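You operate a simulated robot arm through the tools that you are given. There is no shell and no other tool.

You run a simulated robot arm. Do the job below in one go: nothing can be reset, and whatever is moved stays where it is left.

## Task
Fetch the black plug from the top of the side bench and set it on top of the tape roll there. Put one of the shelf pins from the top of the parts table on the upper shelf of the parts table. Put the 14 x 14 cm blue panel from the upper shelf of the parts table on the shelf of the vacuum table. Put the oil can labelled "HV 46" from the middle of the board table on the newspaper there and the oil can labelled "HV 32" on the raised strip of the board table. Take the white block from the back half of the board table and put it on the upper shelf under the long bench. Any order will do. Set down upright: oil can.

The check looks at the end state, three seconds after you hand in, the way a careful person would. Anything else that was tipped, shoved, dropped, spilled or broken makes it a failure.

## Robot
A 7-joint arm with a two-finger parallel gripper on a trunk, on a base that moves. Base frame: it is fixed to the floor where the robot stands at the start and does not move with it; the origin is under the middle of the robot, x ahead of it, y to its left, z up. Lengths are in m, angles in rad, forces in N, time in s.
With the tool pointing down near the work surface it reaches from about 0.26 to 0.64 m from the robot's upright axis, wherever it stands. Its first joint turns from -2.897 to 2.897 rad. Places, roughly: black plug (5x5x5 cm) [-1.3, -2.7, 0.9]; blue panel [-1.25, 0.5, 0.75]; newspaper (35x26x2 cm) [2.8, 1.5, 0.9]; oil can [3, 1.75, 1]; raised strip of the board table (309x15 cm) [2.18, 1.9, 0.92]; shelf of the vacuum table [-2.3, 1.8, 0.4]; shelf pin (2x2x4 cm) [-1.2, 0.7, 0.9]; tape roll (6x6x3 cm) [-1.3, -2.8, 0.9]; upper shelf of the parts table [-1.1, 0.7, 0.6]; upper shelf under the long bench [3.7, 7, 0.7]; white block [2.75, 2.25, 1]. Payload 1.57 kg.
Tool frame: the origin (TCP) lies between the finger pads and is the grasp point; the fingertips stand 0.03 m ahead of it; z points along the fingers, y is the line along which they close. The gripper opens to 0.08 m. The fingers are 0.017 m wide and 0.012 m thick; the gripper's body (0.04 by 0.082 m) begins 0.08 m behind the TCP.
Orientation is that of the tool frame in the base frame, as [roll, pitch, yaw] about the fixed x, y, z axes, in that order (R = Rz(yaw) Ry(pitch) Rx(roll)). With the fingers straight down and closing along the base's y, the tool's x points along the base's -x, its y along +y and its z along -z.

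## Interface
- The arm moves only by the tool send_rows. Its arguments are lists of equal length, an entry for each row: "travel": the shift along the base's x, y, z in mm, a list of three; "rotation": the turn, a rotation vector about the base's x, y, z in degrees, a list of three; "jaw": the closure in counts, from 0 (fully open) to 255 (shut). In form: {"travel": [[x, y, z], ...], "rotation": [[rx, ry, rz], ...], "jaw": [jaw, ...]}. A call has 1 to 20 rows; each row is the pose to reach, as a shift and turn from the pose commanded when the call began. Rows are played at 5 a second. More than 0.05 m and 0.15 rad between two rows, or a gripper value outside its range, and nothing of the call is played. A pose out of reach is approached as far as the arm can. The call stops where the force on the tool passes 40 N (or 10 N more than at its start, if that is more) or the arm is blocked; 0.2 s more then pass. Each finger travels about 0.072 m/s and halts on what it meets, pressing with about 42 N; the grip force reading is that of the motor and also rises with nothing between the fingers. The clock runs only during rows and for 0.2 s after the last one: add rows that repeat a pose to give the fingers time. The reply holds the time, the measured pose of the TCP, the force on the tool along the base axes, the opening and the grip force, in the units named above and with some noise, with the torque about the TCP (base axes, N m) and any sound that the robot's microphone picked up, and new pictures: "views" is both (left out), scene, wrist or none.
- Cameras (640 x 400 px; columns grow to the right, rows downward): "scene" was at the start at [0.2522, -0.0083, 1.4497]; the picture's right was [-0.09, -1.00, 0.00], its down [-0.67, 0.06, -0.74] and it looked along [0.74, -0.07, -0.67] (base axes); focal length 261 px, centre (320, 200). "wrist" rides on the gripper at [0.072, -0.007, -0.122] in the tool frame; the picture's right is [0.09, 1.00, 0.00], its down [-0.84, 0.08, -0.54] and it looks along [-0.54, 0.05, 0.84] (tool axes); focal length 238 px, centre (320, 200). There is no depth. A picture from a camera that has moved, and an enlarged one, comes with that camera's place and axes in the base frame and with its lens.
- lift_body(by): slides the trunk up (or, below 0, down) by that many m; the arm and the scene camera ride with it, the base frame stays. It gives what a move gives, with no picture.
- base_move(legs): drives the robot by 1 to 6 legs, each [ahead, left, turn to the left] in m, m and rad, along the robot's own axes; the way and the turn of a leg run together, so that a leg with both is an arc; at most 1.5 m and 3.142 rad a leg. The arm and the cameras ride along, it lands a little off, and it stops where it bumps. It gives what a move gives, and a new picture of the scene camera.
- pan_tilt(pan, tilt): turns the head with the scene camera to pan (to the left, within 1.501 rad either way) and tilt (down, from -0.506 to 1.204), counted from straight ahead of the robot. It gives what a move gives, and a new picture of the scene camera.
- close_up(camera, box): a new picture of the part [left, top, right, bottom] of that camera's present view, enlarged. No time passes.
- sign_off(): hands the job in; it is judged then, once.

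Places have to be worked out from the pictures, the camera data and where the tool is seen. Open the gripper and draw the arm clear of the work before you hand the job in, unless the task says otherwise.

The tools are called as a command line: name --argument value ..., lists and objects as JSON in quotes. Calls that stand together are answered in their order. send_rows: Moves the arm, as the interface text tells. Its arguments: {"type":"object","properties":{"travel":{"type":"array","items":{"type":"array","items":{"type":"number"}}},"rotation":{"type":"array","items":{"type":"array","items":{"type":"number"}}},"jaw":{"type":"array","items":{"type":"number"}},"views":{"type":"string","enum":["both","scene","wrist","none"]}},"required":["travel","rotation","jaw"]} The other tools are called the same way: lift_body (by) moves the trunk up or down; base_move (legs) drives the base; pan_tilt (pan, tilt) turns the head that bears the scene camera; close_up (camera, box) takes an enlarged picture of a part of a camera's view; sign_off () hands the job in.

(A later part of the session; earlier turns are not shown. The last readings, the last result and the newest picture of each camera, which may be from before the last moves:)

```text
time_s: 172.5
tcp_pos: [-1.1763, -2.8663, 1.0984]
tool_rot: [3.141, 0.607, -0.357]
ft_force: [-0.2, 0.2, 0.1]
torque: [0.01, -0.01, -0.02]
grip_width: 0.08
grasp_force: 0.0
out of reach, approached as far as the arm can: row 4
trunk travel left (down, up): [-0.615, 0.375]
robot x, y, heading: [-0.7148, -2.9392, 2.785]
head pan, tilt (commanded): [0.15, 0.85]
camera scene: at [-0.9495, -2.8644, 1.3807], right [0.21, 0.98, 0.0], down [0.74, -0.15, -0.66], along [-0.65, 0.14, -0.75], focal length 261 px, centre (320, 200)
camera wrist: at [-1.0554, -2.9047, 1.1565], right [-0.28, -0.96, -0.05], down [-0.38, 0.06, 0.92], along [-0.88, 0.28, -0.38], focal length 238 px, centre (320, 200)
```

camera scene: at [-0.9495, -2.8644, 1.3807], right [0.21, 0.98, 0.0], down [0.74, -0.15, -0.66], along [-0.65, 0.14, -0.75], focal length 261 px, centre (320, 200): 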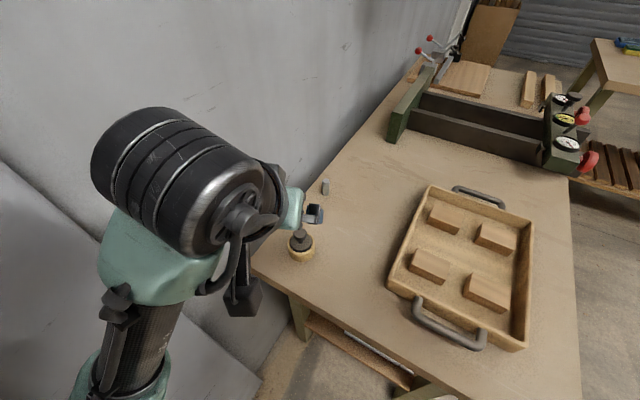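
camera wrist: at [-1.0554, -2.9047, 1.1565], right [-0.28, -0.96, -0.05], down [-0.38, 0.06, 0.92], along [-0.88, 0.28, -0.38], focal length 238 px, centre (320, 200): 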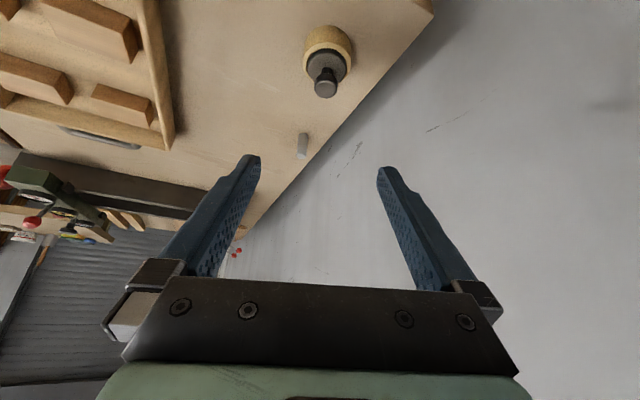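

The plug is on the tape roll. Next, the board table: I back away from the bench, turn toward it and drive to my starting area for a better look.

base_move --legs '[[0, -1.2, 0], [0, 0, -1.93], [0, 0.97, 0], [1.4, 0, 0]]'

pan_tilt --pan -0.3 --tilt 0.4

```text
time_s: 194.4
tcp_pos: [0.1008, 0.2995, 1.0986]
tool_rot: [3.14, 0.609, -2.25]
ft_force: [-0.3, 0.0, 0.3]
torque: [0.02, 0.02, -0.01]
grip_width: 0.0799
grasp_force: 0.1
trunk travel left (down, up): [-0.615, 0.375]
robot x, y, heading: [-0.1146, -0.1165, 0.896]
head pan, tilt (commanded): [0.15, 0.85]
camera scene: at [0.03, 0.0811, 1.3807], right [0.86, -0.5, 0.0], down [-0.38, -0.65, -0.66], along [0.33, 0.57, -0.75], focal length 261 px, centre (320, 200)
```

scene: 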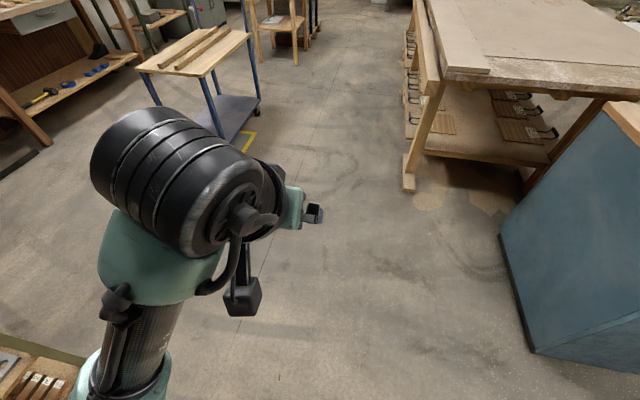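

```text
time_s: 195.3
tcp_pos: [0.1007, 0.2991, 1.099]
tool_rot: [3.14, 0.61, -2.251]
ft_force: [-0.3, 0.6, 0.0]
torque: [-0.01, -0.03, -0.03]
grip_width: 0.0799
grasp_force: 0.1
trunk travel left (down, up): [-0.615, 0.375]
robot x, y, heading: [-0.1114, -0.1159, 0.895]
head pan, tilt (commanded): [-0.3, 0.4]
camera scene: at [0.0674, 0.0653, 1.4198], right [0.56, -0.83, 0.0], down [-0.32, -0.22, -0.92], along [0.76, 0.51, -0.39], focal length 261 px, centre (320, 200)
```

scene: 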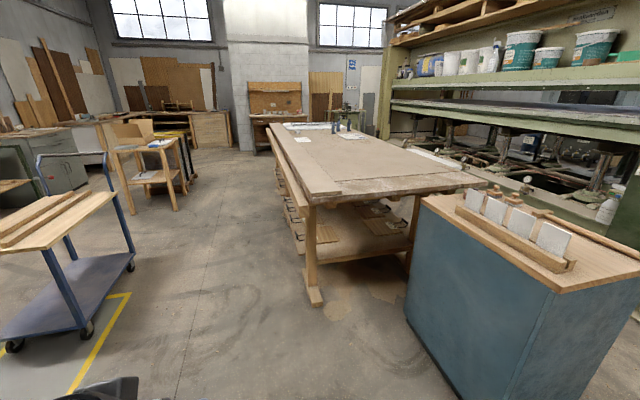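

close_up --camera "scene" --box '[260, 100, 420, 200]'

close_up --camera "scene" --box '[360, 100, 640, 270]'

```text
4.00 times, centred on (340, 150) of scene
camera zoom: at [0.0674, 0.0653, 1.4198], right [0.56, -0.83, 0.0], down [-0.32, -0.22, -0.92], along [0.76, 0.51, -0.39], focal length 1044 px, centre (240, 400)
```

zoom: 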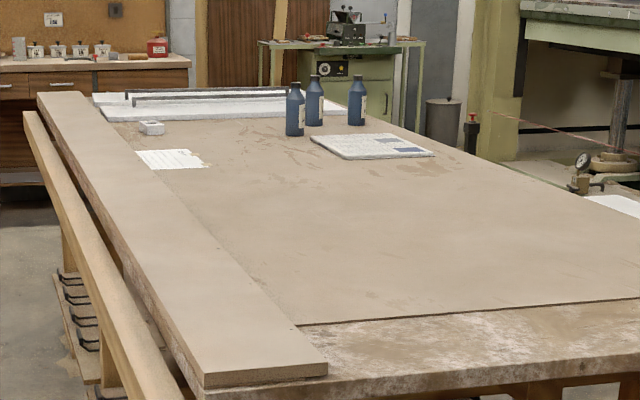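

```text
2.29 times, centred on (500, 185) of scene
camera zoom: at [0.0674, 0.0653, 1.4198], right [0.56, -0.83, 0.0], down [-0.32, -0.22, -0.92], along [0.76, 0.51, -0.39], focal length 596 px, centre (-91, 234)
```

zoom: 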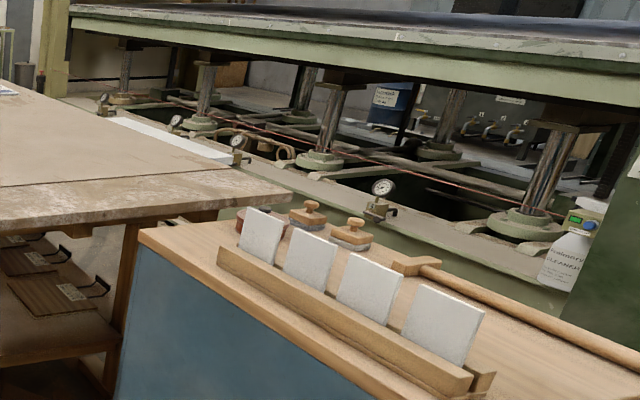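

I see three blue oil cans and the newspaper near the table's right edge (press side), and the white block nearer the strip side. I need to know whether I can get in between the table and the press, so I look further right.

pan_tilt --pan -0.9 --tilt 0.5

lift_body --by 0.37

pan_tilt --pan -0.45 --tilt 0.45

```text
time_s: 196.3
tcp_pos: [0.1004, 0.3003, 1.0995]
tool_rot: [3.138, 0.61, -2.25]
ft_force: [0.4, 0.3, 1.0]
torque: [0.01, 0.01, -0.03]
grip_width: 0.08
grasp_force: 0.0
trunk travel left (down, up): [-0.615, 0.375]
robot x, y, heading: [-0.1179, -0.1212, 0.891]
head pan, tilt (commanded): [-0.901, 0.499]
camera scene: at [0.0815, 0.0128, 1.4108], right [-0.01, -1.0, 0.0], down [-0.48, 0.0, -0.88], along [0.88, -0.01, -0.48], focal length 261 px, centre (320, 200)
```

scene: 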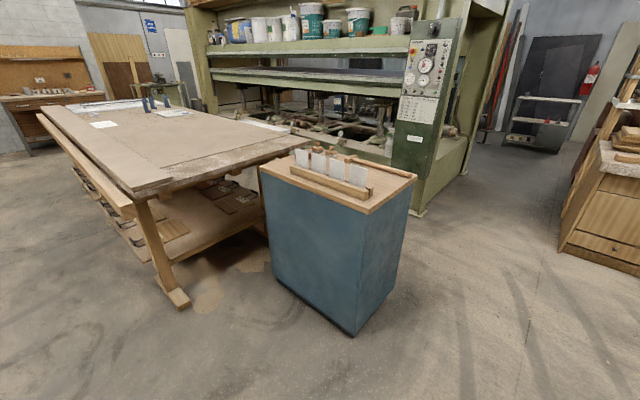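

```text
time_s: 199.9
tcp_pos: [0.1, 0.2994, 1.4679]
tool_rot: [3.14, 0.609, -2.249]
ft_force: [-0.4, 0.5, -0.2]
torque: [0.01, 0.01, 0.01]
grip_width: 0.0798
grasp_force: 0.1
trunk travel left (down, up): [-0.985, 0.005]
robot x, y, heading: [-0.1154, -0.1203, 0.895]
head pan, tilt (commanded): [-0.901, 0.499]
```

```text
time_s: 200.8
tcp_pos: [0.1006, 0.2991, 1.4679]
tool_rot: [3.139, 0.61, -2.249]
ft_force: [0.4, 0.4, -0.1]
torque: [-0.01, -0.01, 0.0]
grip_width: 0.0799
grasp_force: 0.1
trunk travel left (down, up): [-0.985, 0.005]
robot x, y, heading: [-0.1138, -0.1142, 0.89]
head pan, tilt (commanded): [-0.45, 0.45]
camera scene: at [0.0736, 0.0526, 1.7852], right [0.43, -0.9, 0.0], down [-0.39, -0.19, -0.9], along [0.81, 0.38, -0.44], focal length 261 px, centre (320, 200)
```

scene: 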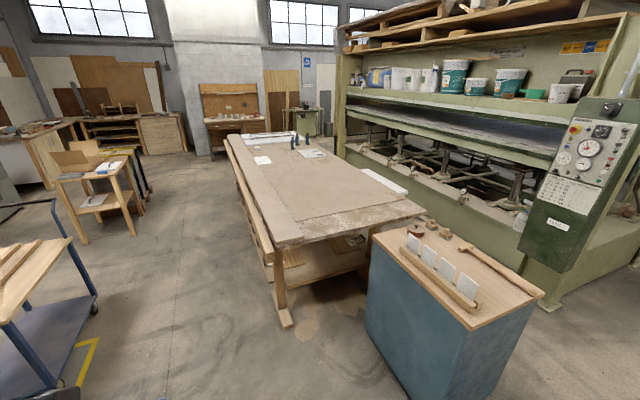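

close_up --camera "scene" --box '[320, 120, 560, 270]'

close_up --camera "scene" --box '[220, 115, 380, 215]'

```text
2.67 times, centred on (440, 195) of scene
camera zoom: at [0.0736, 0.0526, 1.7852], right [0.43, -0.9, 0.0], down [-0.39, -0.19, -0.9], along [0.81, 0.38, -0.44], focal length 696 px, centre (0, 213)
```

zoom: 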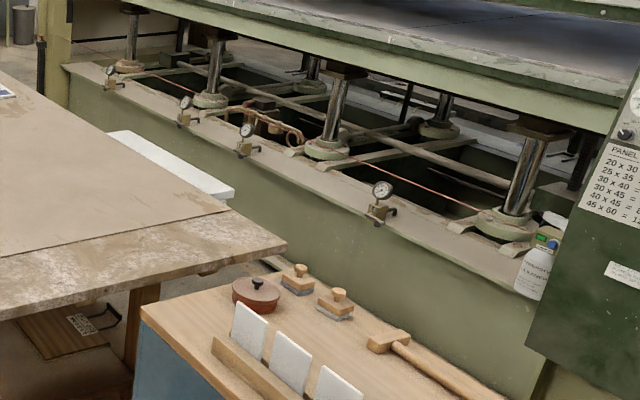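

```text
4.00 times, centred on (300, 165) of scene
camera zoom: at [0.0736, 0.0526, 1.7852], right [0.43, -0.9, 0.0], down [-0.39, -0.19, -0.9], along [0.81, 0.38, -0.44], focal length 1044 px, centre (400, 340)
```

zoom: 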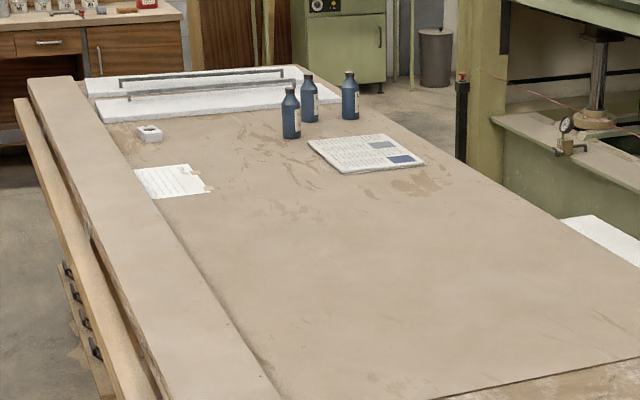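

The press front beam is at n≈-2.45 and the table's right edge at n≈-1.35, so there is a ~1.1 m aisle. I turn to face the table direction (2.43), back out to n≈-1.9, then slide right along the aisle in stages.

base_move --legs '[[0, 0, 1.54], [-1.4, 0, 0], [-0.5, 0, 0]]'

pan_tilt --pan -1.3 --tilt 0.5

```text
time_s: 214.1
tcp_pos: [0.9194, -1.1236, 1.4682]
tool_rot: [3.141, 0.61, -0.716]
ft_force: [-0.3, -0.1, 0.5]
torque: [0.03, -0.01, -0.01]
grip_width: 0.08
grasp_force: 0.1
trunk travel left (down, up): [-0.985, 0.005]
robot x, y, heading: [1.3267, -1.3528, 2.431]
head pan, tilt (commanded): [-0.45, 0.45]
camera scene: at [1.1634, -1.1589, 1.7851], right [0.92, 0.4, 0.0], down [0.17, -0.4, -0.9], along [-0.36, 0.83, -0.44], focal length 261 px, centre (320, 200)
```

scene: 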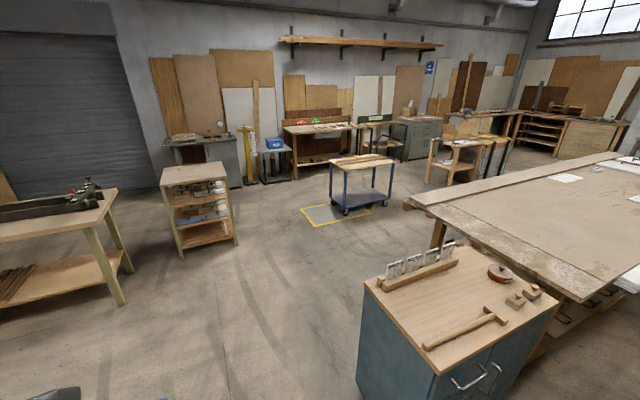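

```text
time_s: 215.2
tcp_pos: [0.9187, -1.1247, 1.4689]
tool_rot: [3.139, 0.609, -0.715]
ft_force: [-0.4, 0.4, 0.9]
torque: [0.0, 0.02, -0.02]
grip_width: 0.0801
grasp_force: 0.0
trunk travel left (down, up): [-0.985, 0.005]
robot x, y, heading: [1.3298, -1.3532, 2.422]
head pan, tilt (commanded): [-1.3, 0.499]
camera scene: at [1.2394, -1.1616, 1.7808], right [0.9, -0.43, 0.0], down [-0.2, -0.43, -0.88], along [0.38, 0.79, -0.48], focal length 261 px, centre (320, 200)
```

scene: 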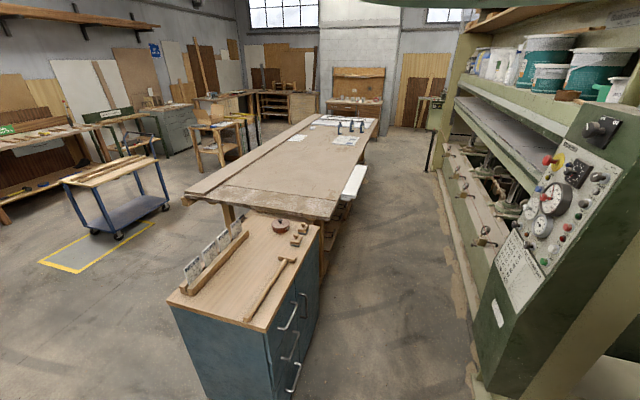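

The aisle is clear. I slide right 1.5 m and check my drift.

base_move --legs '[[0, -1.5, 0]]'

```text
time_s: 222.6
tcp_pos: [1.9058, -0.0081, 1.4682]
tool_rot: [3.14, 0.611, -0.738]
ft_force: [-0.4, -0.5, 0.4]
torque: [-0.01, -0.03, 0.0]
grip_width: 0.0802
grasp_force: 0.0
trunk travel left (down, up): [-0.985, 0.005]
robot x, y, heading: [2.3085, -0.2494, 2.399]
head pan, tilt (commanded): [-1.3, 0.499]
camera scene: at [2.2249, -0.0539, 1.7808], right [0.89, -0.45, 0.0], down [-0.22, -0.43, -0.88], along [0.4, 0.78, -0.48], focal length 261 px, centre (320, 200)
```

scene: 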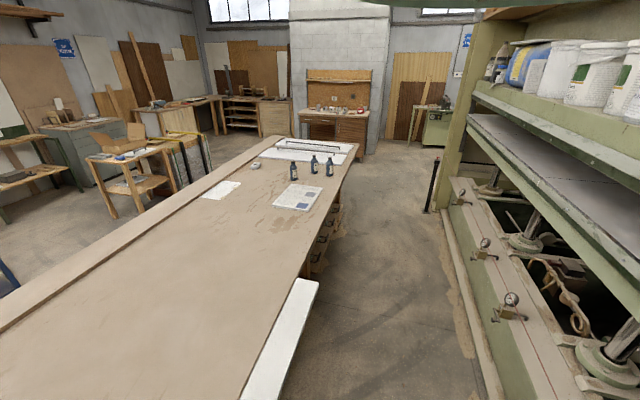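

close_up --camera "scene" --box '[270, 140, 350, 190]'

close_up --camera "scene" --box '[190, 120, 370, 232]'

```text
8.00 times, centred on (310, 165) of scene
camera zoom: at [2.2249, -0.0539, 1.7808], right [0.89, -0.45, 0.0], down [-0.22, -0.43, -0.88], along [0.4, 0.78, -0.48], focal length 2087 px, centre (400, 480)
```

zoom: 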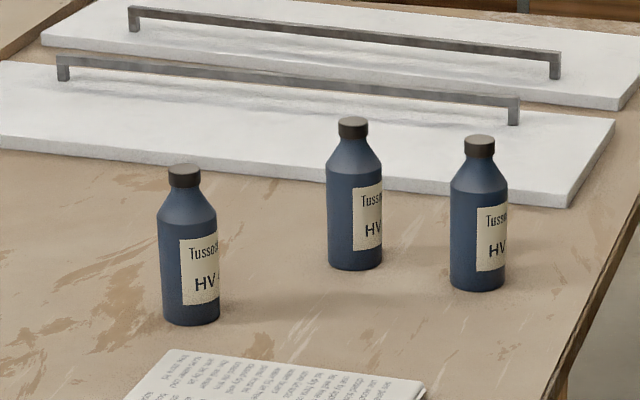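

```text
3.56 times, centred on (280, 176) of scene
camera zoom: at [2.2249, -0.0539, 1.7808], right [0.89, -0.45, 0.0], down [-0.22, -0.43, -0.88], along [0.4, 0.78, -0.48], focal length 928 px, centre (462, 285)
```

zoom: 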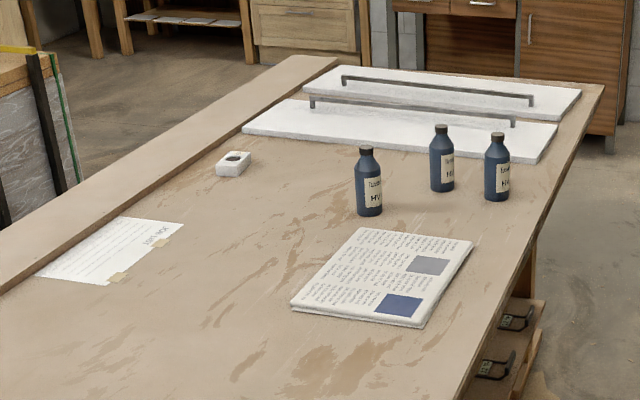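

Three bottles labelled "HV ..", labels facing the aisle. I correct heading slightly and slide further right to come level with them.

base_move --legs '[[0, 0, 0.028], [0, -1.4, 0]]'

pan_tilt --pan -0.5 --tilt 0.6

```text
time_s: 229.9
tcp_pos: [2.8399, 1.0441, 1.468]
tool_rot: [3.141, 0.609, -0.742]
ft_force: [0.0, -0.9, 0.3]
torque: [-0.01, -0.04, 0.02]
grip_width: 0.0801
grasp_force: 0.0
trunk travel left (down, up): [-0.985, 0.005]
robot x, y, heading: [3.2453, 0.8023, 2.402]
head pan, tilt (commanded): [-1.3, 0.499]
camera scene: at [3.1594, 0.9971, 1.7808], right [0.89, -0.45, 0.0], down [-0.22, -0.43, -0.88], along [0.4, 0.78, -0.48], focal length 261 px, centre (320, 200)
```

scene: 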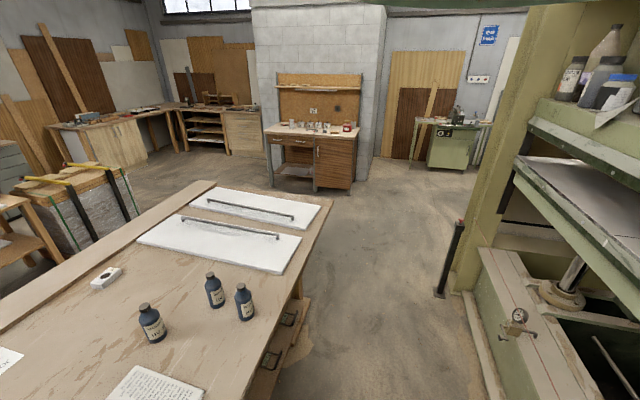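

```text
time_s: 231.1
tcp_pos: [2.8409, 1.0442, 1.4683]
tool_rot: [3.141, 0.61, -0.743]
ft_force: [-0.1, 0.7, -0.2]
torque: [0.02, 0.0, 0.0]
grip_width: 0.0801
grasp_force: 0.0
trunk travel left (down, up): [-0.985, 0.005]
robot x, y, heading: [3.244, 0.7994, 2.394]
head pan, tilt (commanded): [-0.499, 0.6]
camera scene: at [3.0898, 0.9999, 1.7717], right [0.95, 0.32, 0.0], down [0.18, -0.53, -0.83], along [-0.27, 0.78, -0.56], focal length 261 px, centre (320, 200)
```

scene: 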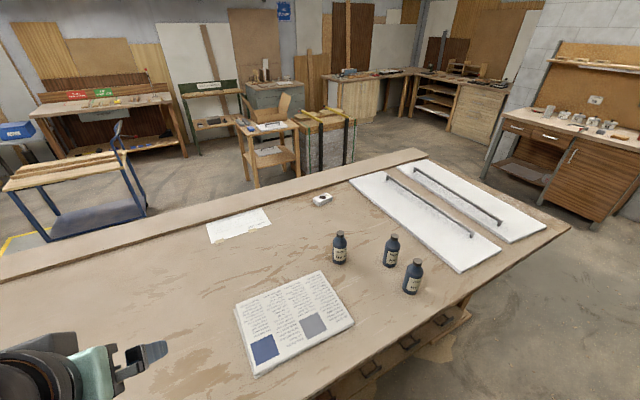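

close_up --camera "scene" --box '[320, 225, 440, 300]'

close_up --camera "scene" --box '[300, 180, 350, 212]'

```text
5.33 times, centred on (380, 262) of scene
camera zoom: at [3.0898, 0.9999, 1.7717], right [0.95, 0.32, 0.0], down [0.18, -0.53, -0.83], along [-0.27, 0.78, -0.56], focal length 1391 px, centre (0, -133)
```

zoom: 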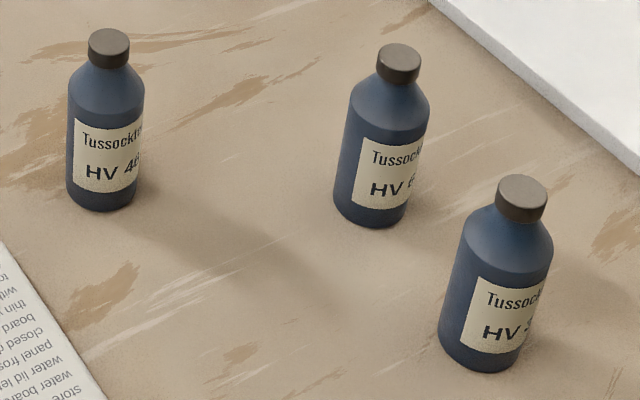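

```text
12.50 times, centred on (325, 196) of scene
camera zoom: at [3.0898, 0.9999, 1.7717], right [0.95, 0.32, 0.0], down [0.18, -0.53, -0.83], along [-0.27, 0.78, -0.56], focal length 3261 px, centre (258, 250)
```

zoom: 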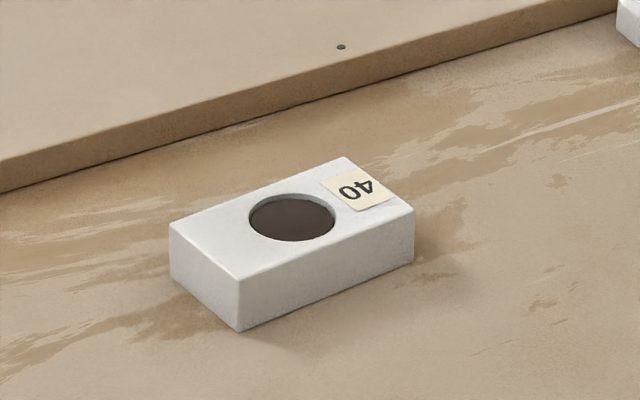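

Bottle A reads "HV 46", the one nearest the edge "HV 3." (32), the middle one "HV 6.". I turn slightly, slide right 0.5 m and come 0.13 m closer.

base_move --legs '[[0, 0, 0.03], [0, -0.51, 0], [0.13, 0, 0]]'

pan_tilt --pan -0.1 --tilt 0.9

```text
time_s: 235.3
tcp_pos: [3.0761, 1.5017, 1.4698]
tool_rot: [3.141, 0.61, -0.73]
ft_force: [-0.4, 0.1, -0.5]
torque: [-0.01, 0.04, 0.0]
grip_width: 0.0798
grasp_force: 0.0
trunk travel left (down, up): [-0.985, 0.005]
robot x, y, heading: [3.4815, 1.2685, 2.418]
head pan, tilt (commanded): [-0.499, 0.6]
camera scene: at [3.3257, 1.4621, 1.7721], right [0.94, 0.34, 0.0], down [0.19, -0.53, -0.83], along [-0.28, 0.78, -0.56], focal length 261 px, centre (320, 200)
```

scene: 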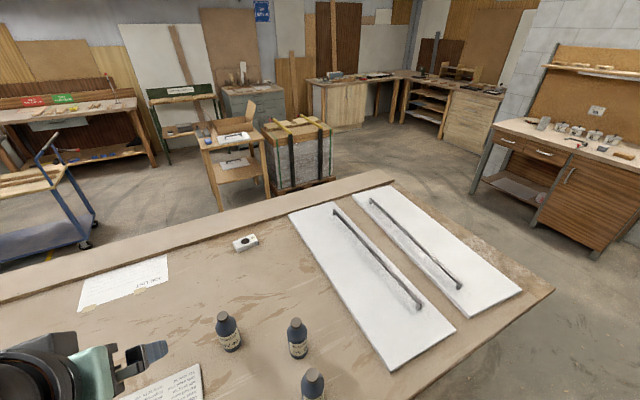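

```text
time_s: 236.2
tcp_pos: [3.0744, 1.5031, 1.4682]
tool_rot: [3.139, 0.61, -0.729]
ft_force: [0.3, -1.0, -0.1]
torque: [0.01, -0.01, -0.02]
grip_width: 0.08
grasp_force: 0.0
trunk travel left (down, up): [-0.985, 0.005]
robot x, y, heading: [3.4786, 1.2683, 2.412]
head pan, tilt (commanded): [-0.099, 0.901]
camera scene: at [3.3027, 1.4362, 1.7469], right [0.74, 0.68, 0.0], down [0.53, -0.58, -0.62], along [-0.42, 0.46, -0.78], focal length 261 px, centre (320, 200)
```

scene: 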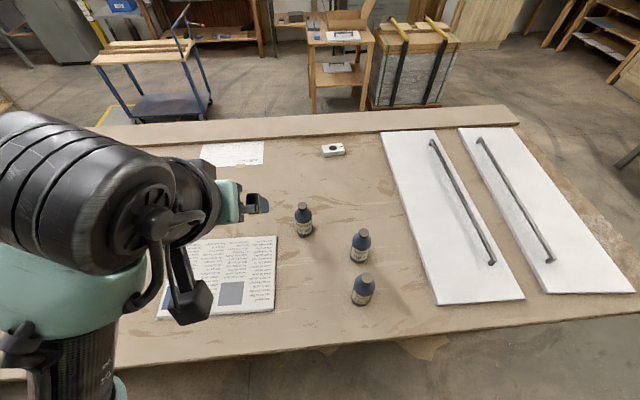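

From overhead: HV 46 at (2.913, 1.777), HV 32 at (3.214, 1.717), newspaper centre (2.84, 1.47), table ≈0.91. The gripper hangs clear of the bottles, so I move 5 cm closer and lower the trunk.

base_move --legs '[[0.05, 0, 0]]'

lift_body --by -0.3

send_rows --travel '[[0, 0, 0]]' --rotation '[[0, 0, 0]]' --jaw '[0]' --views "both"

```text
time_s: 237.1
tcp_pos: [3.0414, 1.5319, 1.4712]
tool_rot: [3.139, 0.612, -0.728]
ft_force: [0.6, -0.1, -0.2]
torque: [0.02, 0.0, 0.02]
grip_width: 0.08
grasp_force: 0.0
trunk travel left (down, up): [-0.985, 0.005]
robot x, y, heading: [3.443, 1.3026, 2.417]
head pan, tilt (commanded): [-0.099, 0.901]
camera scene: at [3.2703, 1.4643, 1.7477], right [0.74, 0.68, 0.0], down [0.53, -0.57, -0.62], along [-0.42, 0.46, -0.78], focal length 261 px, centre (320, 200)
```

scene: 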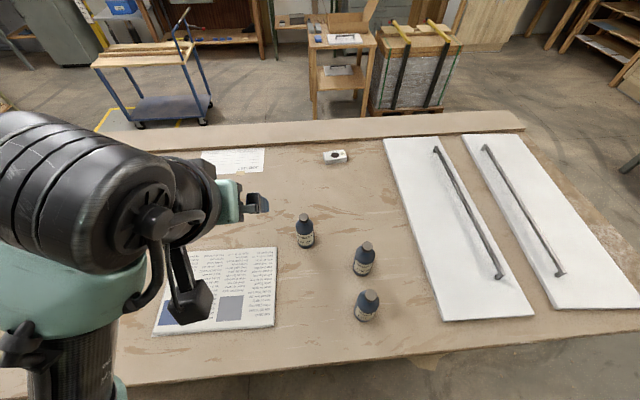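

```text
time_s: 240.1
tcp_pos: [3.0377, 1.5347, 1.1698]
tool_rot: [3.14, 0.609, -0.729]
ft_force: [0.0, 0.0, -1.2]
torque: [-0.02, 0.0, 0.01]
grip_width: 0.08
grasp_force: 0.1
trunk travel left (down, up): [-0.685, 0.305]
robot x, y, heading: [3.4493, 1.2981, 2.414]
head pan, tilt (commanded): [-0.099, 0.901]
```

```text
time_s: 240.5
tcp_pos: [3.0376, 1.5362, 1.17]
tool_rot: [3.14, 0.61, -0.728]
ft_force: [0.4, 0.4, 0.8]
torque: [0.0, -0.03, -0.03]
grip_width: 0.0799
grasp_force: 0.1
trunk travel left (down, up): [-0.685, 0.305]
robot x, y, heading: [3.444, 1.2961, 2.416]
head pan, tilt (commanded): [-0.099, 0.901]
camera scene: at [3.2666, 1.4676, 1.4469], right [0.74, 0.68, 0.0], down [0.53, -0.58, -0.62], along [-0.42, 0.46, -0.78], focal length 261 px, centre (320, 200)
camera wrist: at [3.1382, 1.4551, 1.2267], right [-0.6, -0.79, -0.05], down [-0.33, 0.19, 0.92], along [-0.72, 0.58, -0.38], focal length 238 px, centre (320, 200)
```

scene: 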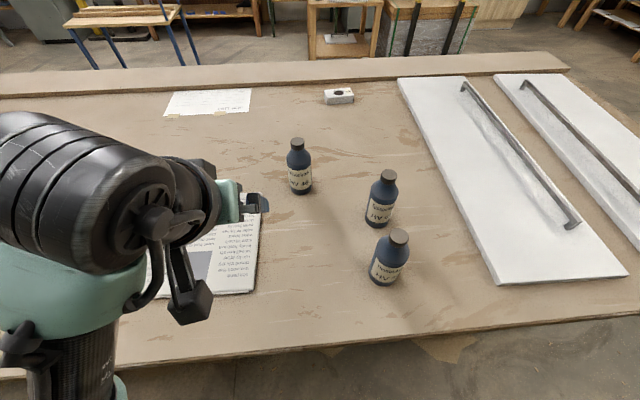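
wrist: 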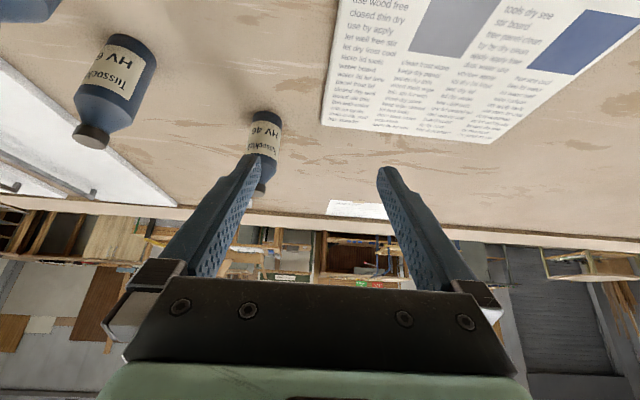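

Labels confirm "HV 46" on the far-left bottle. I flatten the tool to 30° and move to a pre-grasp point 12 cm in front of it at mid-body height.

send_rows --travel '[[0, 30, -15], [0, 60, -30], [-10, 90, -50], [-20, 125, -80], [-34, 160, -110], [-34, 160, -145], [-34, 160, -175], [-34, 160, -175]]' --rotation '[[5.5, 6.2, 0], [11.1, 12.4, 0], [16.6, 18.7, 0], [16.6, 18.7, 0], [16.6, 18.7, 0], [16.6, 18.7, 0], [16.6, 18.7, 0], [16.6, 18.7, 0]]' --jaw '[0, 0, 0, 0, 0, 0, 0, 0]' --views "both"

```text
time_s: 242.3
tcp_pos: [3.0056, 1.6953, 0.9916]
tool_rot: [3.137, 1.046, -0.729]
ft_force: [0.7, -0.8, 0.1]
torque: [0.0, 0.01, -0.01]
grip_width: 0.0798
grasp_force: 0.2
trunk travel left (down, up): [-0.685, 0.305]
robot x, y, heading: [3.4447, 1.2992, 2.415]
head pan, tilt (commanded): [-0.099, 0.901]
camera scene: at [3.2667, 1.4674, 1.4469], right [0.74, 0.68, 0.0], down [0.53, -0.58, -0.62], along [-0.42, 0.46, -0.78], focal length 261 px, centre (320, 200)
camera wrist: at [3.1132, 1.6069, 0.9895], right [-0.63, -0.78, -0.08], down [-0.01, -0.09, 1.0], along [-0.78, 0.62, 0.05], focal length 238 px, centre (320, 200)
```

scene: 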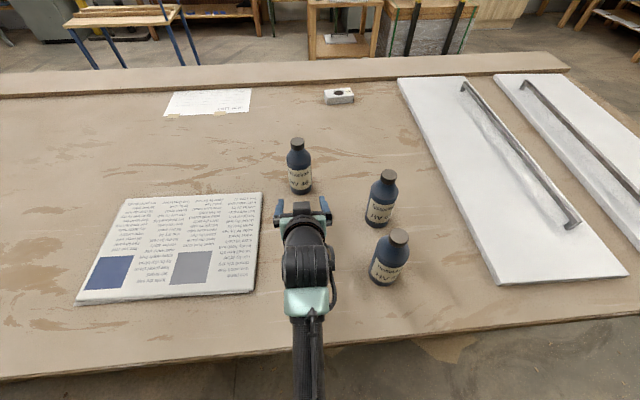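
wrist: 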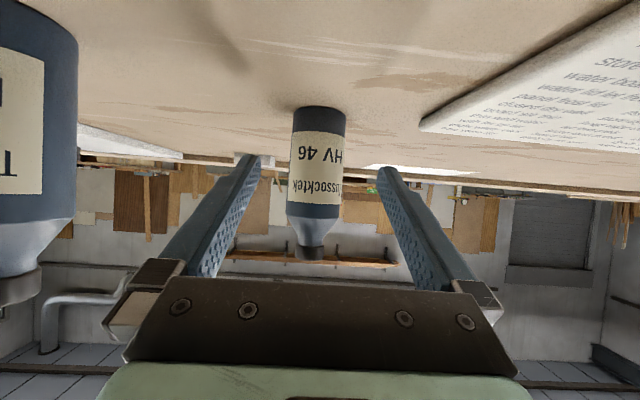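

The label reads "HV 46" and the bottle is centred between the fingers. I advance 117 mm so that the fingers straddle its body.

send_rows --travel '[[-29, 26, -2], [-58, 53, -4], [-87, 79, -6], [-87, 79, -6]]' --rotation '[[0, 0, 0], [0, 0, 0], [0, 0, 0], [0, 0, 0]]' --jaw '[0, 0, 0, 0]' --views "both"

```text
time_s: 243.3
tcp_pos: [2.9178, 1.7734, 0.9861]
tool_rot: [3.14, 1.049, -0.728]
ft_force: [-0.4, -1.1, 0.0]
torque: [0.04, 0.02, 0.01]
grip_width: 0.08
grasp_force: 0.1
trunk travel left (down, up): [-0.685, 0.305]
robot x, y, heading: [3.4466, 1.299, 2.414]
head pan, tilt (commanded): [-0.099, 0.901]
camera scene: at [3.267, 1.4672, 1.447], right [0.74, 0.68, 0.0], down [0.53, -0.58, -0.62], along [-0.42, 0.46, -0.78], focal length 261 px, centre (320, 200)
camera wrist: at [3.0279, 1.6844, 0.9842], right [-0.63, -0.78, -0.08], down [-0.01, -0.09, 1.0], along [-0.78, 0.62, 0.05], focal length 238 px, centre (320, 200)
```

scene: 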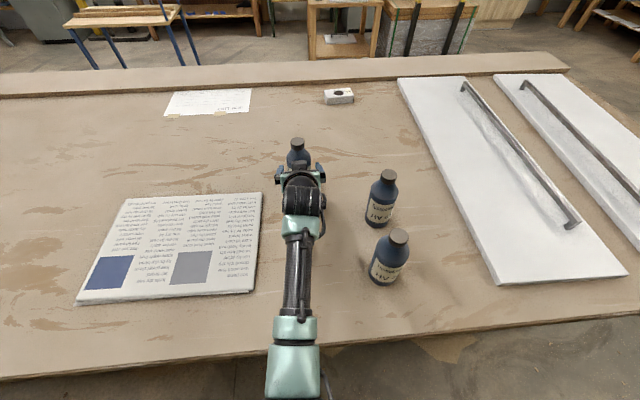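
wrist: 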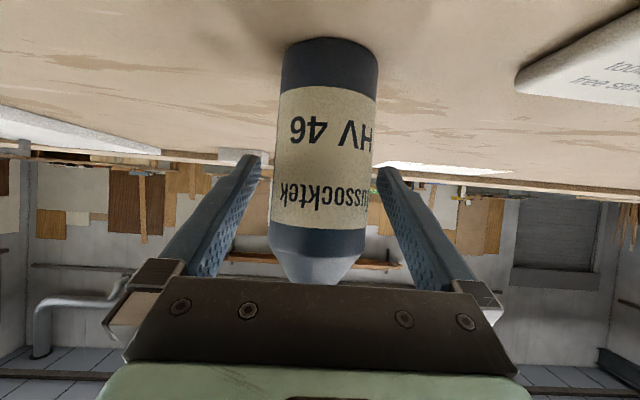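

The bottle stands between the pads, about 2 mm left of centre. I shift 2 mm and close gently.

send_rows --travel '[[-1.3, -1.4, 0], [-1.3, -1.4, 0], [-1.3, -1.4, 0], [-1.3, -1.4, 0], [-1.3, -1.4, 0], [-1.3, -1.4, 0]]' --rotation '[[0, 0, 0], [0, 0, 0], [0, 0, 0], [0, 0, 0], [0, 0, 0], [0, 0, 0]]' --jaw '[0, 25, 45, 65, 120, 255]' --views "wrist"

```text
time_s: 244.7
tcp_pos: [2.9168, 1.7736, 0.9861]
tool_rot: [3.138, 1.047, -0.73]
ft_force: [1.1, 1.4, 0.8]
torque: [0.02, -0.01, 0.02]
grip_width: 0.0574
grasp_force: 42.0
trunk travel left (down, up): [-0.685, 0.305]
robot x, y, heading: [3.4465, 1.303, 2.417]
head pan, tilt (commanded): [-0.099, 0.901]
camera wrist: at [3.0265, 1.6837, 0.9843], right [-0.63, -0.78, -0.08], down [-0.01, -0.09, 1.0], along [-0.78, 0.63, 0.05], focal length 238 px, centre (320, 200)
```

wrist: 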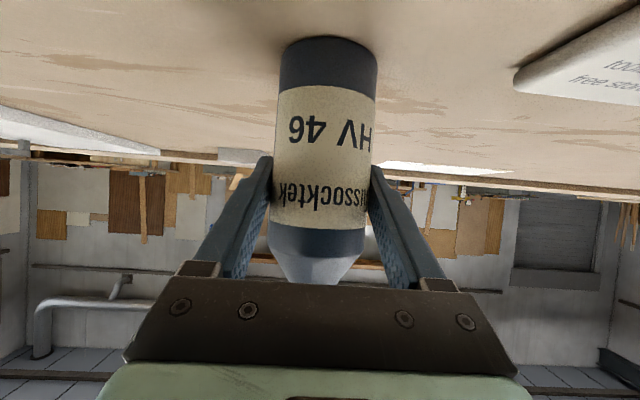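

Gripped at 57 mm. I lift 60 mm and carry the bottle over the newspaper.

send_rows --travel '[[0, 0, 15], [0, 0, 35], [0, 0, 60], [-9, -41, 60], [-19, -83, 60], [-28, -124, 60], [-37, -165, 60], [-47, -207, 60], [-56, -248, 60], [-65, -287, 60], [-65, -287, 60]]' --rotation '[[0, 0, 0], [0, 0, 0], [0, 0, 0], [0, 0, 0], [0, 0, 0], [0, 0, 0], [0, 0, 0], [0, 0, 0], [0, 0, 0], [0, 0, 0], [0, 0, 0]]' --jaw '[255, 255, 255, 255, 255, 255, 255, 255, 255, 255, 255]' --views "both"

```text
time_s: 247.1
tcp_pos: [2.85, 1.4864, 1.0452]
tool_rot: [3.139, 1.045, -0.729]
ft_force: [-0.5, -0.3, -3.4]
torque: [-0.03, -0.02, 0.0]
grip_width: 0.0576
grasp_force: 41.8
trunk travel left (down, up): [-0.685, 0.305]
robot x, y, heading: [3.4487, 1.3022, 2.413]
head pan, tilt (commanded): [-0.099, 0.901]
camera scene: at [3.2664, 1.4681, 1.4468], right [0.74, 0.68, 0.0], down [0.53, -0.58, -0.62], along [-0.42, 0.46, -0.78], focal length 261 px, centre (320, 200)
camera wrist: at [2.9588, 1.3977, 1.0433], right [-0.63, -0.78, -0.08], down [-0.01, -0.09, 1.0], along [-0.78, 0.63, 0.05], focal length 238 px, centre (320, 200)
```

scene: 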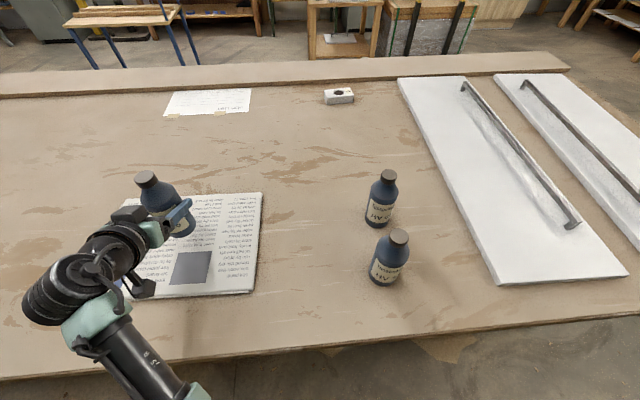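
wrist: 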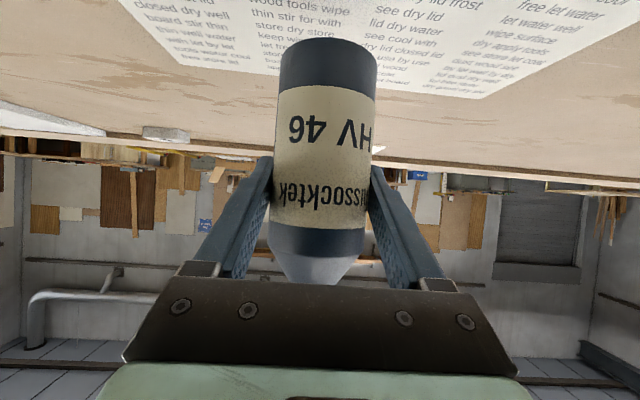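

The bottle is over the newspaper's middle. I lower it 33 mm, then feel for contact.

send_rows --travel '[[0, 0, -12], [0, 0, -24], [0, 0, -33], [0, 0, -33]]' --rotation '[[0, 0, 0], [0, 0, 0], [0, 0, 0], [0, 0, 0]]' --jaw '[255, 255, 255, 255]' --views "wrist"

send_rows --travel '[[0, 0, -2], [0, 0, -4], [0, 0, -4]]' --rotation '[[0, 0, 0], [0, 0, 0], [0, 0, 0]]' --jaw '[255, 255, 255]' --views "none"

```text
time_s: 248.1
tcp_pos: [2.8493, 1.4867, 1.013]
tool_rot: [3.141, 1.047, -0.728]
ft_force: [-0.3, -0.2, -2.7]
torque: [-0.04, -0.01, 0.01]
grip_width: 0.0574
grasp_force: 42.2
trunk travel left (down, up): [-0.685, 0.305]
robot x, y, heading: [3.447, 1.2975, 2.416]
head pan, tilt (commanded): [-0.099, 0.901]
camera wrist: at [2.9587, 1.3977, 1.0115], right [-0.63, -0.78, -0.08], down [-0.01, -0.09, 1.0], along [-0.78, 0.63, 0.05], focal length 238 px, centre (320, 200)
```

wrist: 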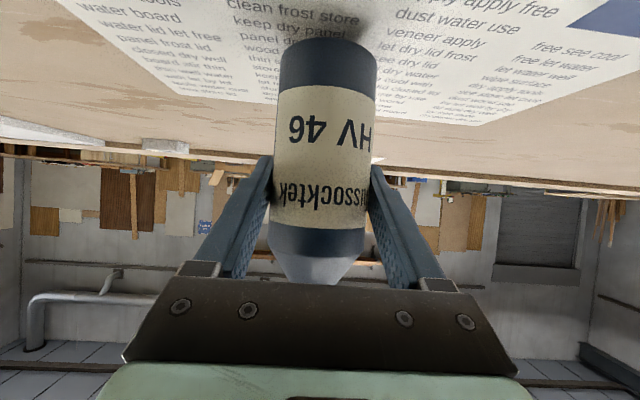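

```text
time_s: 248.9
tcp_pos: [2.8511, 1.486, 1.0103]
tool_rot: [3.141, 1.046, -0.729]
ft_force: [0.4, 0.3, -3.7]
torque: [-0.02, -0.02, 0.03]
grip_width: 0.0573
grasp_force: 41.9
trunk travel left (down, up): [-0.685, 0.305]
robot x, y, heading: [3.4464, 1.2998, 2.414]
head pan, tilt (commanded): [-0.099, 0.901]
```

Not yet in contact (-3.7 N is the bottle's weight). I continue in 2 mm steps.

send_rows --travel '[[0, 0, -2], [0, 0, -4], [0, 0, -4]]' --rotation '[[0, 0, 0], [0, 0, 0], [0, 0, 0]]' --jaw '[255, 255, 255]' --views "none"

```text
time_s: 249.7
tcp_pos: [2.8508, 1.4858, 1.0066]
tool_rot: [3.139, 1.046, -0.727]
ft_force: [-0.5, -0.8, -4.3]
torque: [0.0, -0.02, 0.0]
grip_width: 0.0571
grasp_force: 41.9
trunk travel left (down, up): [-0.685, 0.305]
robot x, y, heading: [3.4511, 1.3004, 2.412]
head pan, tilt (commanded): [-0.099, 0.901]
```

send_rows --travel '[[0, 0, -2], [0, 0, -4], [0, 0, -4]]' --rotation '[[0, 0, 0], [0, 0, 0], [0, 0, 0]]' --jaw '[255, 255, 255]' --views "wrist"

```text
time_s: 250.5
tcp_pos: [2.8513, 1.4857, 1.0012]
tool_rot: [3.138, 1.046, -0.728]
ft_force: [-0.2, -0.1, -3.0]
torque: [-0.03, -0.01, 0.02]
grip_width: 0.0573
grasp_force: 41.3
trunk travel left (down, up): [-0.685, 0.305]
robot x, y, heading: [3.4436, 1.3024, 2.418]
head pan, tilt (commanded): [-0.099, 0.901]
camera wrist: at [2.9602, 1.3974, 1.0003], right [-0.63, -0.78, -0.08], down [-0.01, -0.09, 1.0], along [-0.78, 0.62, 0.05], focal length 238 px, centre (320, 200)
```

wrist: 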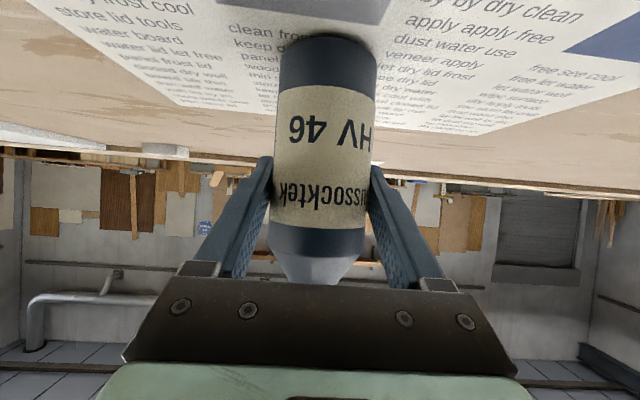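

send_rows --travel '[[0, 0, -1.5], [0, 0, -3], [0, 0, -3]]' --rotation '[[0, 0, 0], [0, 0, 0], [0, 0, 0]]' --jaw '[255, 255, 255]' --views "none"

```text
time_s: 251.3
tcp_pos: [2.8507, 1.4867, 0.9993]
tool_rot: [3.141, 1.045, -0.729]
ft_force: [0.5, -0.5, -3.5]
torque: [-0.02, -0.02, 0.02]
grip_width: 0.0572
grasp_force: 41.9
trunk travel left (down, up): [-0.685, 0.305]
robot x, y, heading: [3.4486, 1.2993, 2.417]
head pan, tilt (commanded): [-0.099, 0.901]
```

send_rows --travel '[[0, 0, -1.5], [0, 0, -3], [0, 0, -3]]' --rotation '[[0, 0, 0], [0, 0, 0], [0, 0, 0]]' --jaw '[255, 255, 255]' --views "none"

```text
time_s: 252.1
tcp_pos: [2.8505, 1.4861, 0.9991]
tool_rot: [3.134, 1.051, -0.731]
ft_force: [-0.9, -0.5, 5.8]
torque: [-0.32, 0.02, 0.0]
grip_width: 0.0574
grasp_force: 42.1
trunk travel left (down, up): [-0.685, 0.305]
robot x, y, heading: [3.445, 1.3014, 2.412]
head pan, tilt (commanded): [-0.099, 0.901]
```

Contact at last (+5.8 N). I ease up 2 mm and open the fingers gradually.

send_rows --travel '[[0, 0, 2], [0, 0, 2], [0, 0, 2], [0, 0, 2], [0, 0, 2], [0, 0, 2]]' --rotation '[[0, 0, 0], [0, 0, 0], [0, 0, 0], [0, 0, 0], [0, 0, 0], [0, 0, 0]]' --jaw '[255, 70, 60, 40, 0, 0]' --views "both"

```text
time_s: 253.5
tcp_pos: [2.8518, 1.4867, 0.9997]
tool_rot: [3.14, 1.045, -0.729]
ft_force: [0.3, -0.3, 0.5]
torque: [0.02, 0.01, 0.03]
grip_width: 0.0803
grasp_force: 0.1
trunk travel left (down, up): [-0.685, 0.305]
robot x, y, heading: [3.4464, 1.2985, 2.413]
head pan, tilt (commanded): [-0.099, 0.901]
camera scene: at [3.2666, 1.4676, 1.4469], right [0.74, 0.68, 0.0], down [0.53, -0.58, -0.62], along [-0.42, 0.46, -0.78], focal length 261 px, centre (320, 200)
camera wrist: at [2.9607, 1.3977, 0.9972], right [-0.63, -0.78, -0.08], down [-0.01, -0.09, 1.0], along [-0.78, 0.62, 0.05], focal length 238 px, centre (320, 200)
```

scene: 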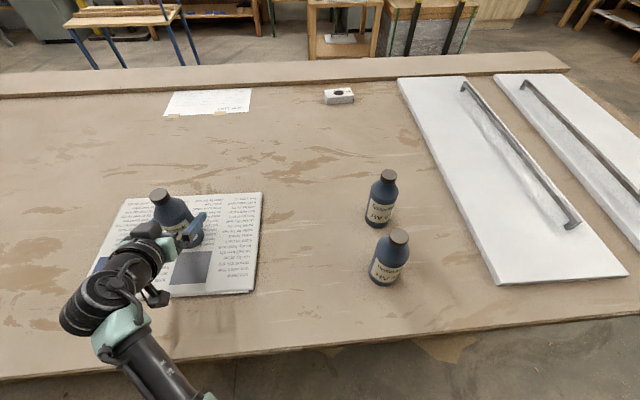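
wrist: 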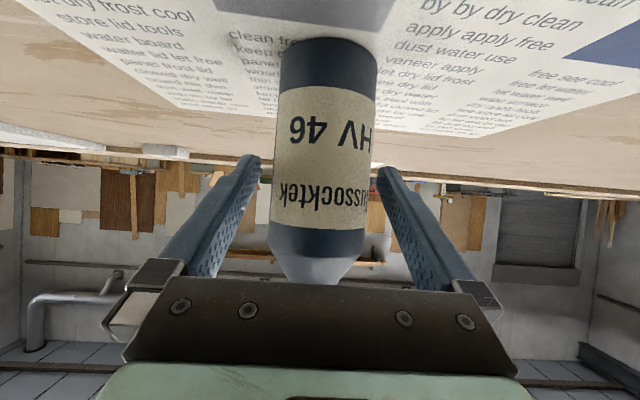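

HV 46 stands on the newspaper. I back the fingers straight off, then raise.

send_rows --travel '[[25, -22, 1], [52, -46, 2], [75, -67, 3], [82, -73, 40], [82, -73, 85], [82, -73, 120]]' --rotation '[[0, 0, 0], [0, 0, 0], [0, 0, 0], [0, 0, 0], [0, 0, 0], [0, 0, 0]]' --jaw '[0, 0, 0, 0, 0, 0]' --views "both"

```text
time_s: 254.9
tcp_pos: [2.9326, 1.4124, 1.1192]
tool_rot: [3.14, 1.046, -0.729]
ft_force: [0.5, 0.4, 0.1]
torque: [0.0, -0.01, 0.01]
grip_width: 0.0799
grasp_force: 0.1
trunk travel left (down, up): [-0.685, 0.305]
robot x, y, heading: [3.4426, 1.3008, 2.417]
head pan, tilt (commanded): [-0.099, 0.901]
camera scene: at [3.2666, 1.4675, 1.4469], right [0.74, 0.68, 0.0], down [0.53, -0.58, -0.62], along [-0.42, 0.46, -0.78], focal length 261 px, centre (320, 200)
camera wrist: at [3.0426, 1.3237, 1.1174], right [-0.63, -0.78, -0.08], down [-0.01, -0.09, 1.0], along [-0.78, 0.62, 0.04], focal length 238 px, centre (320, 200)
```

scene: 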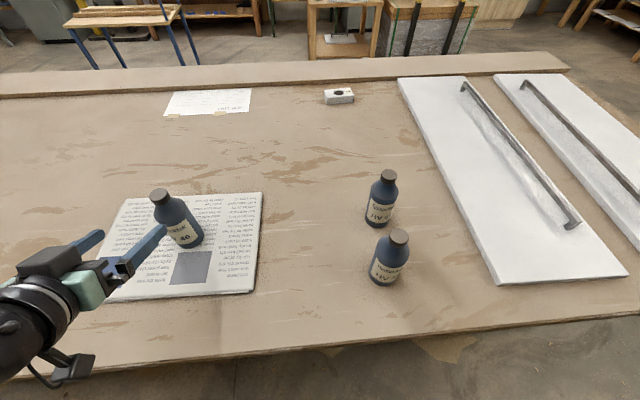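
wrist: 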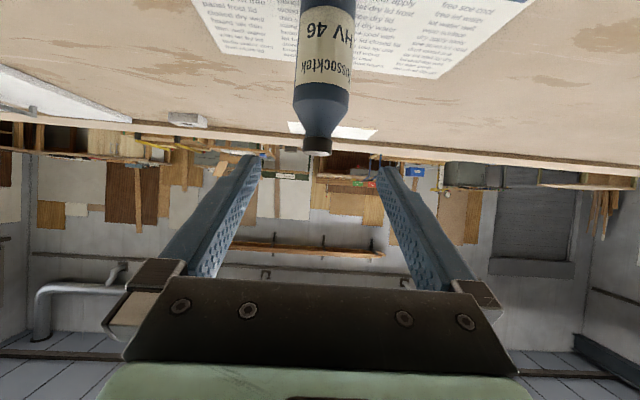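

HV 46 is upright on the newspaper. For HV 32 (near the edge) I back up 0.185 m and slide right 0.16 m to get room.

base_move --legs '[[-0.185, -0.16, 0]]'

send_rows --travel '[[25, 28, -10], [50, 57, -20], [75, 86, -40], [100, 114, -70], [125, 143, -100], [135, 155, -125], [135, 155, -125]]' --rotation '[[0, 0, 0], [0, 0, 0], [0, 0, 0], [0, 0, 0], [0, 0, 0], [0, 0, 0], [0, 0, 0]]' --jaw '[0, 0, 0, 0, 0, 0, 0]' --views "both"

```text
time_s: 256.7
tcp_pos: [3.1776, 1.413, 1.1187]
tool_rot: [3.136, 1.047, -0.732]
ft_force: [0.3, 0.5, 0.0]
torque: [-0.01, 0.02, 0.02]
grip_width: 0.0802
grasp_force: 0.0
trunk travel left (down, up): [-0.685, 0.305]
robot x, y, heading: [3.6891, 1.2968, 2.409]
head pan, tilt (commanded): [-0.099, 0.901]
camera scene: at [3.5118, 1.4671, 1.447], right [0.74, 0.68, 0.0], down [0.53, -0.58, -0.62], along [-0.42, 0.46, -0.78], focal length 261 px, centre (320, 200)
```

scene: 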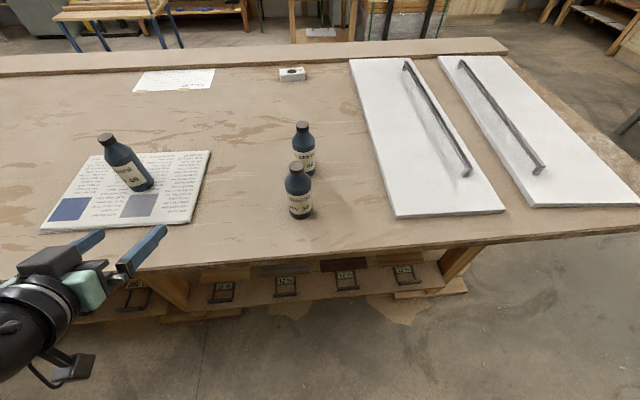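

```text
time_s: 258.3
tcp_pos: [3.3119, 1.5711, 0.9954]
tool_rot: [3.139, 1.046, -0.732]
ft_force: [-0.5, 0.3, 1.4]
torque: [0.03, -0.04, 0.0]
grip_width: 0.0803
grasp_force: 0.0
trunk travel left (down, up): [-0.685, 0.305]
robot x, y, heading: [3.6902, 1.2992, 2.414]
head pan, tilt (commanded): [-0.099, 0.901]
camera scene: at [3.5112, 1.467, 1.4469], right [0.74, 0.68, 0.0], down [0.53, -0.58, -0.62], along [-0.42, 0.46, -0.78], focal length 261 px, centre (320, 200)
camera wrist: at [3.4198, 1.482, 0.993], right [-0.63, -0.77, -0.08], down [-0.01, -0.09, 1.0], along [-0.78, 0.63, 0.05], focal length 238 px, centre (320, 200)
```

scene: 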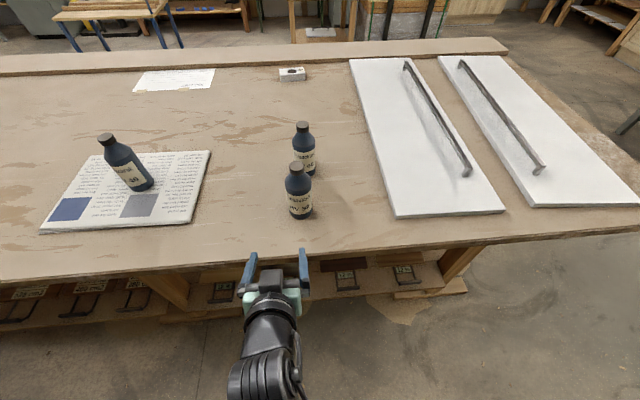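
wrist: 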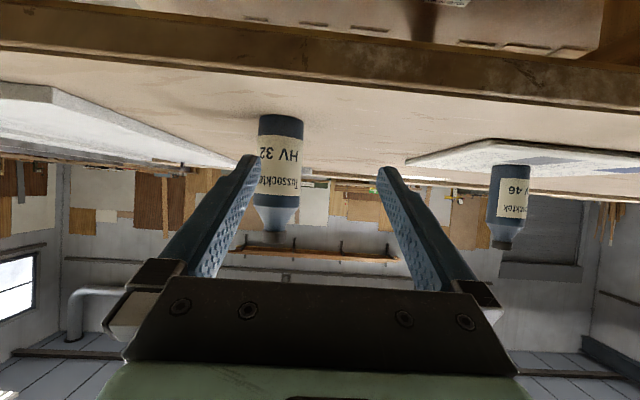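

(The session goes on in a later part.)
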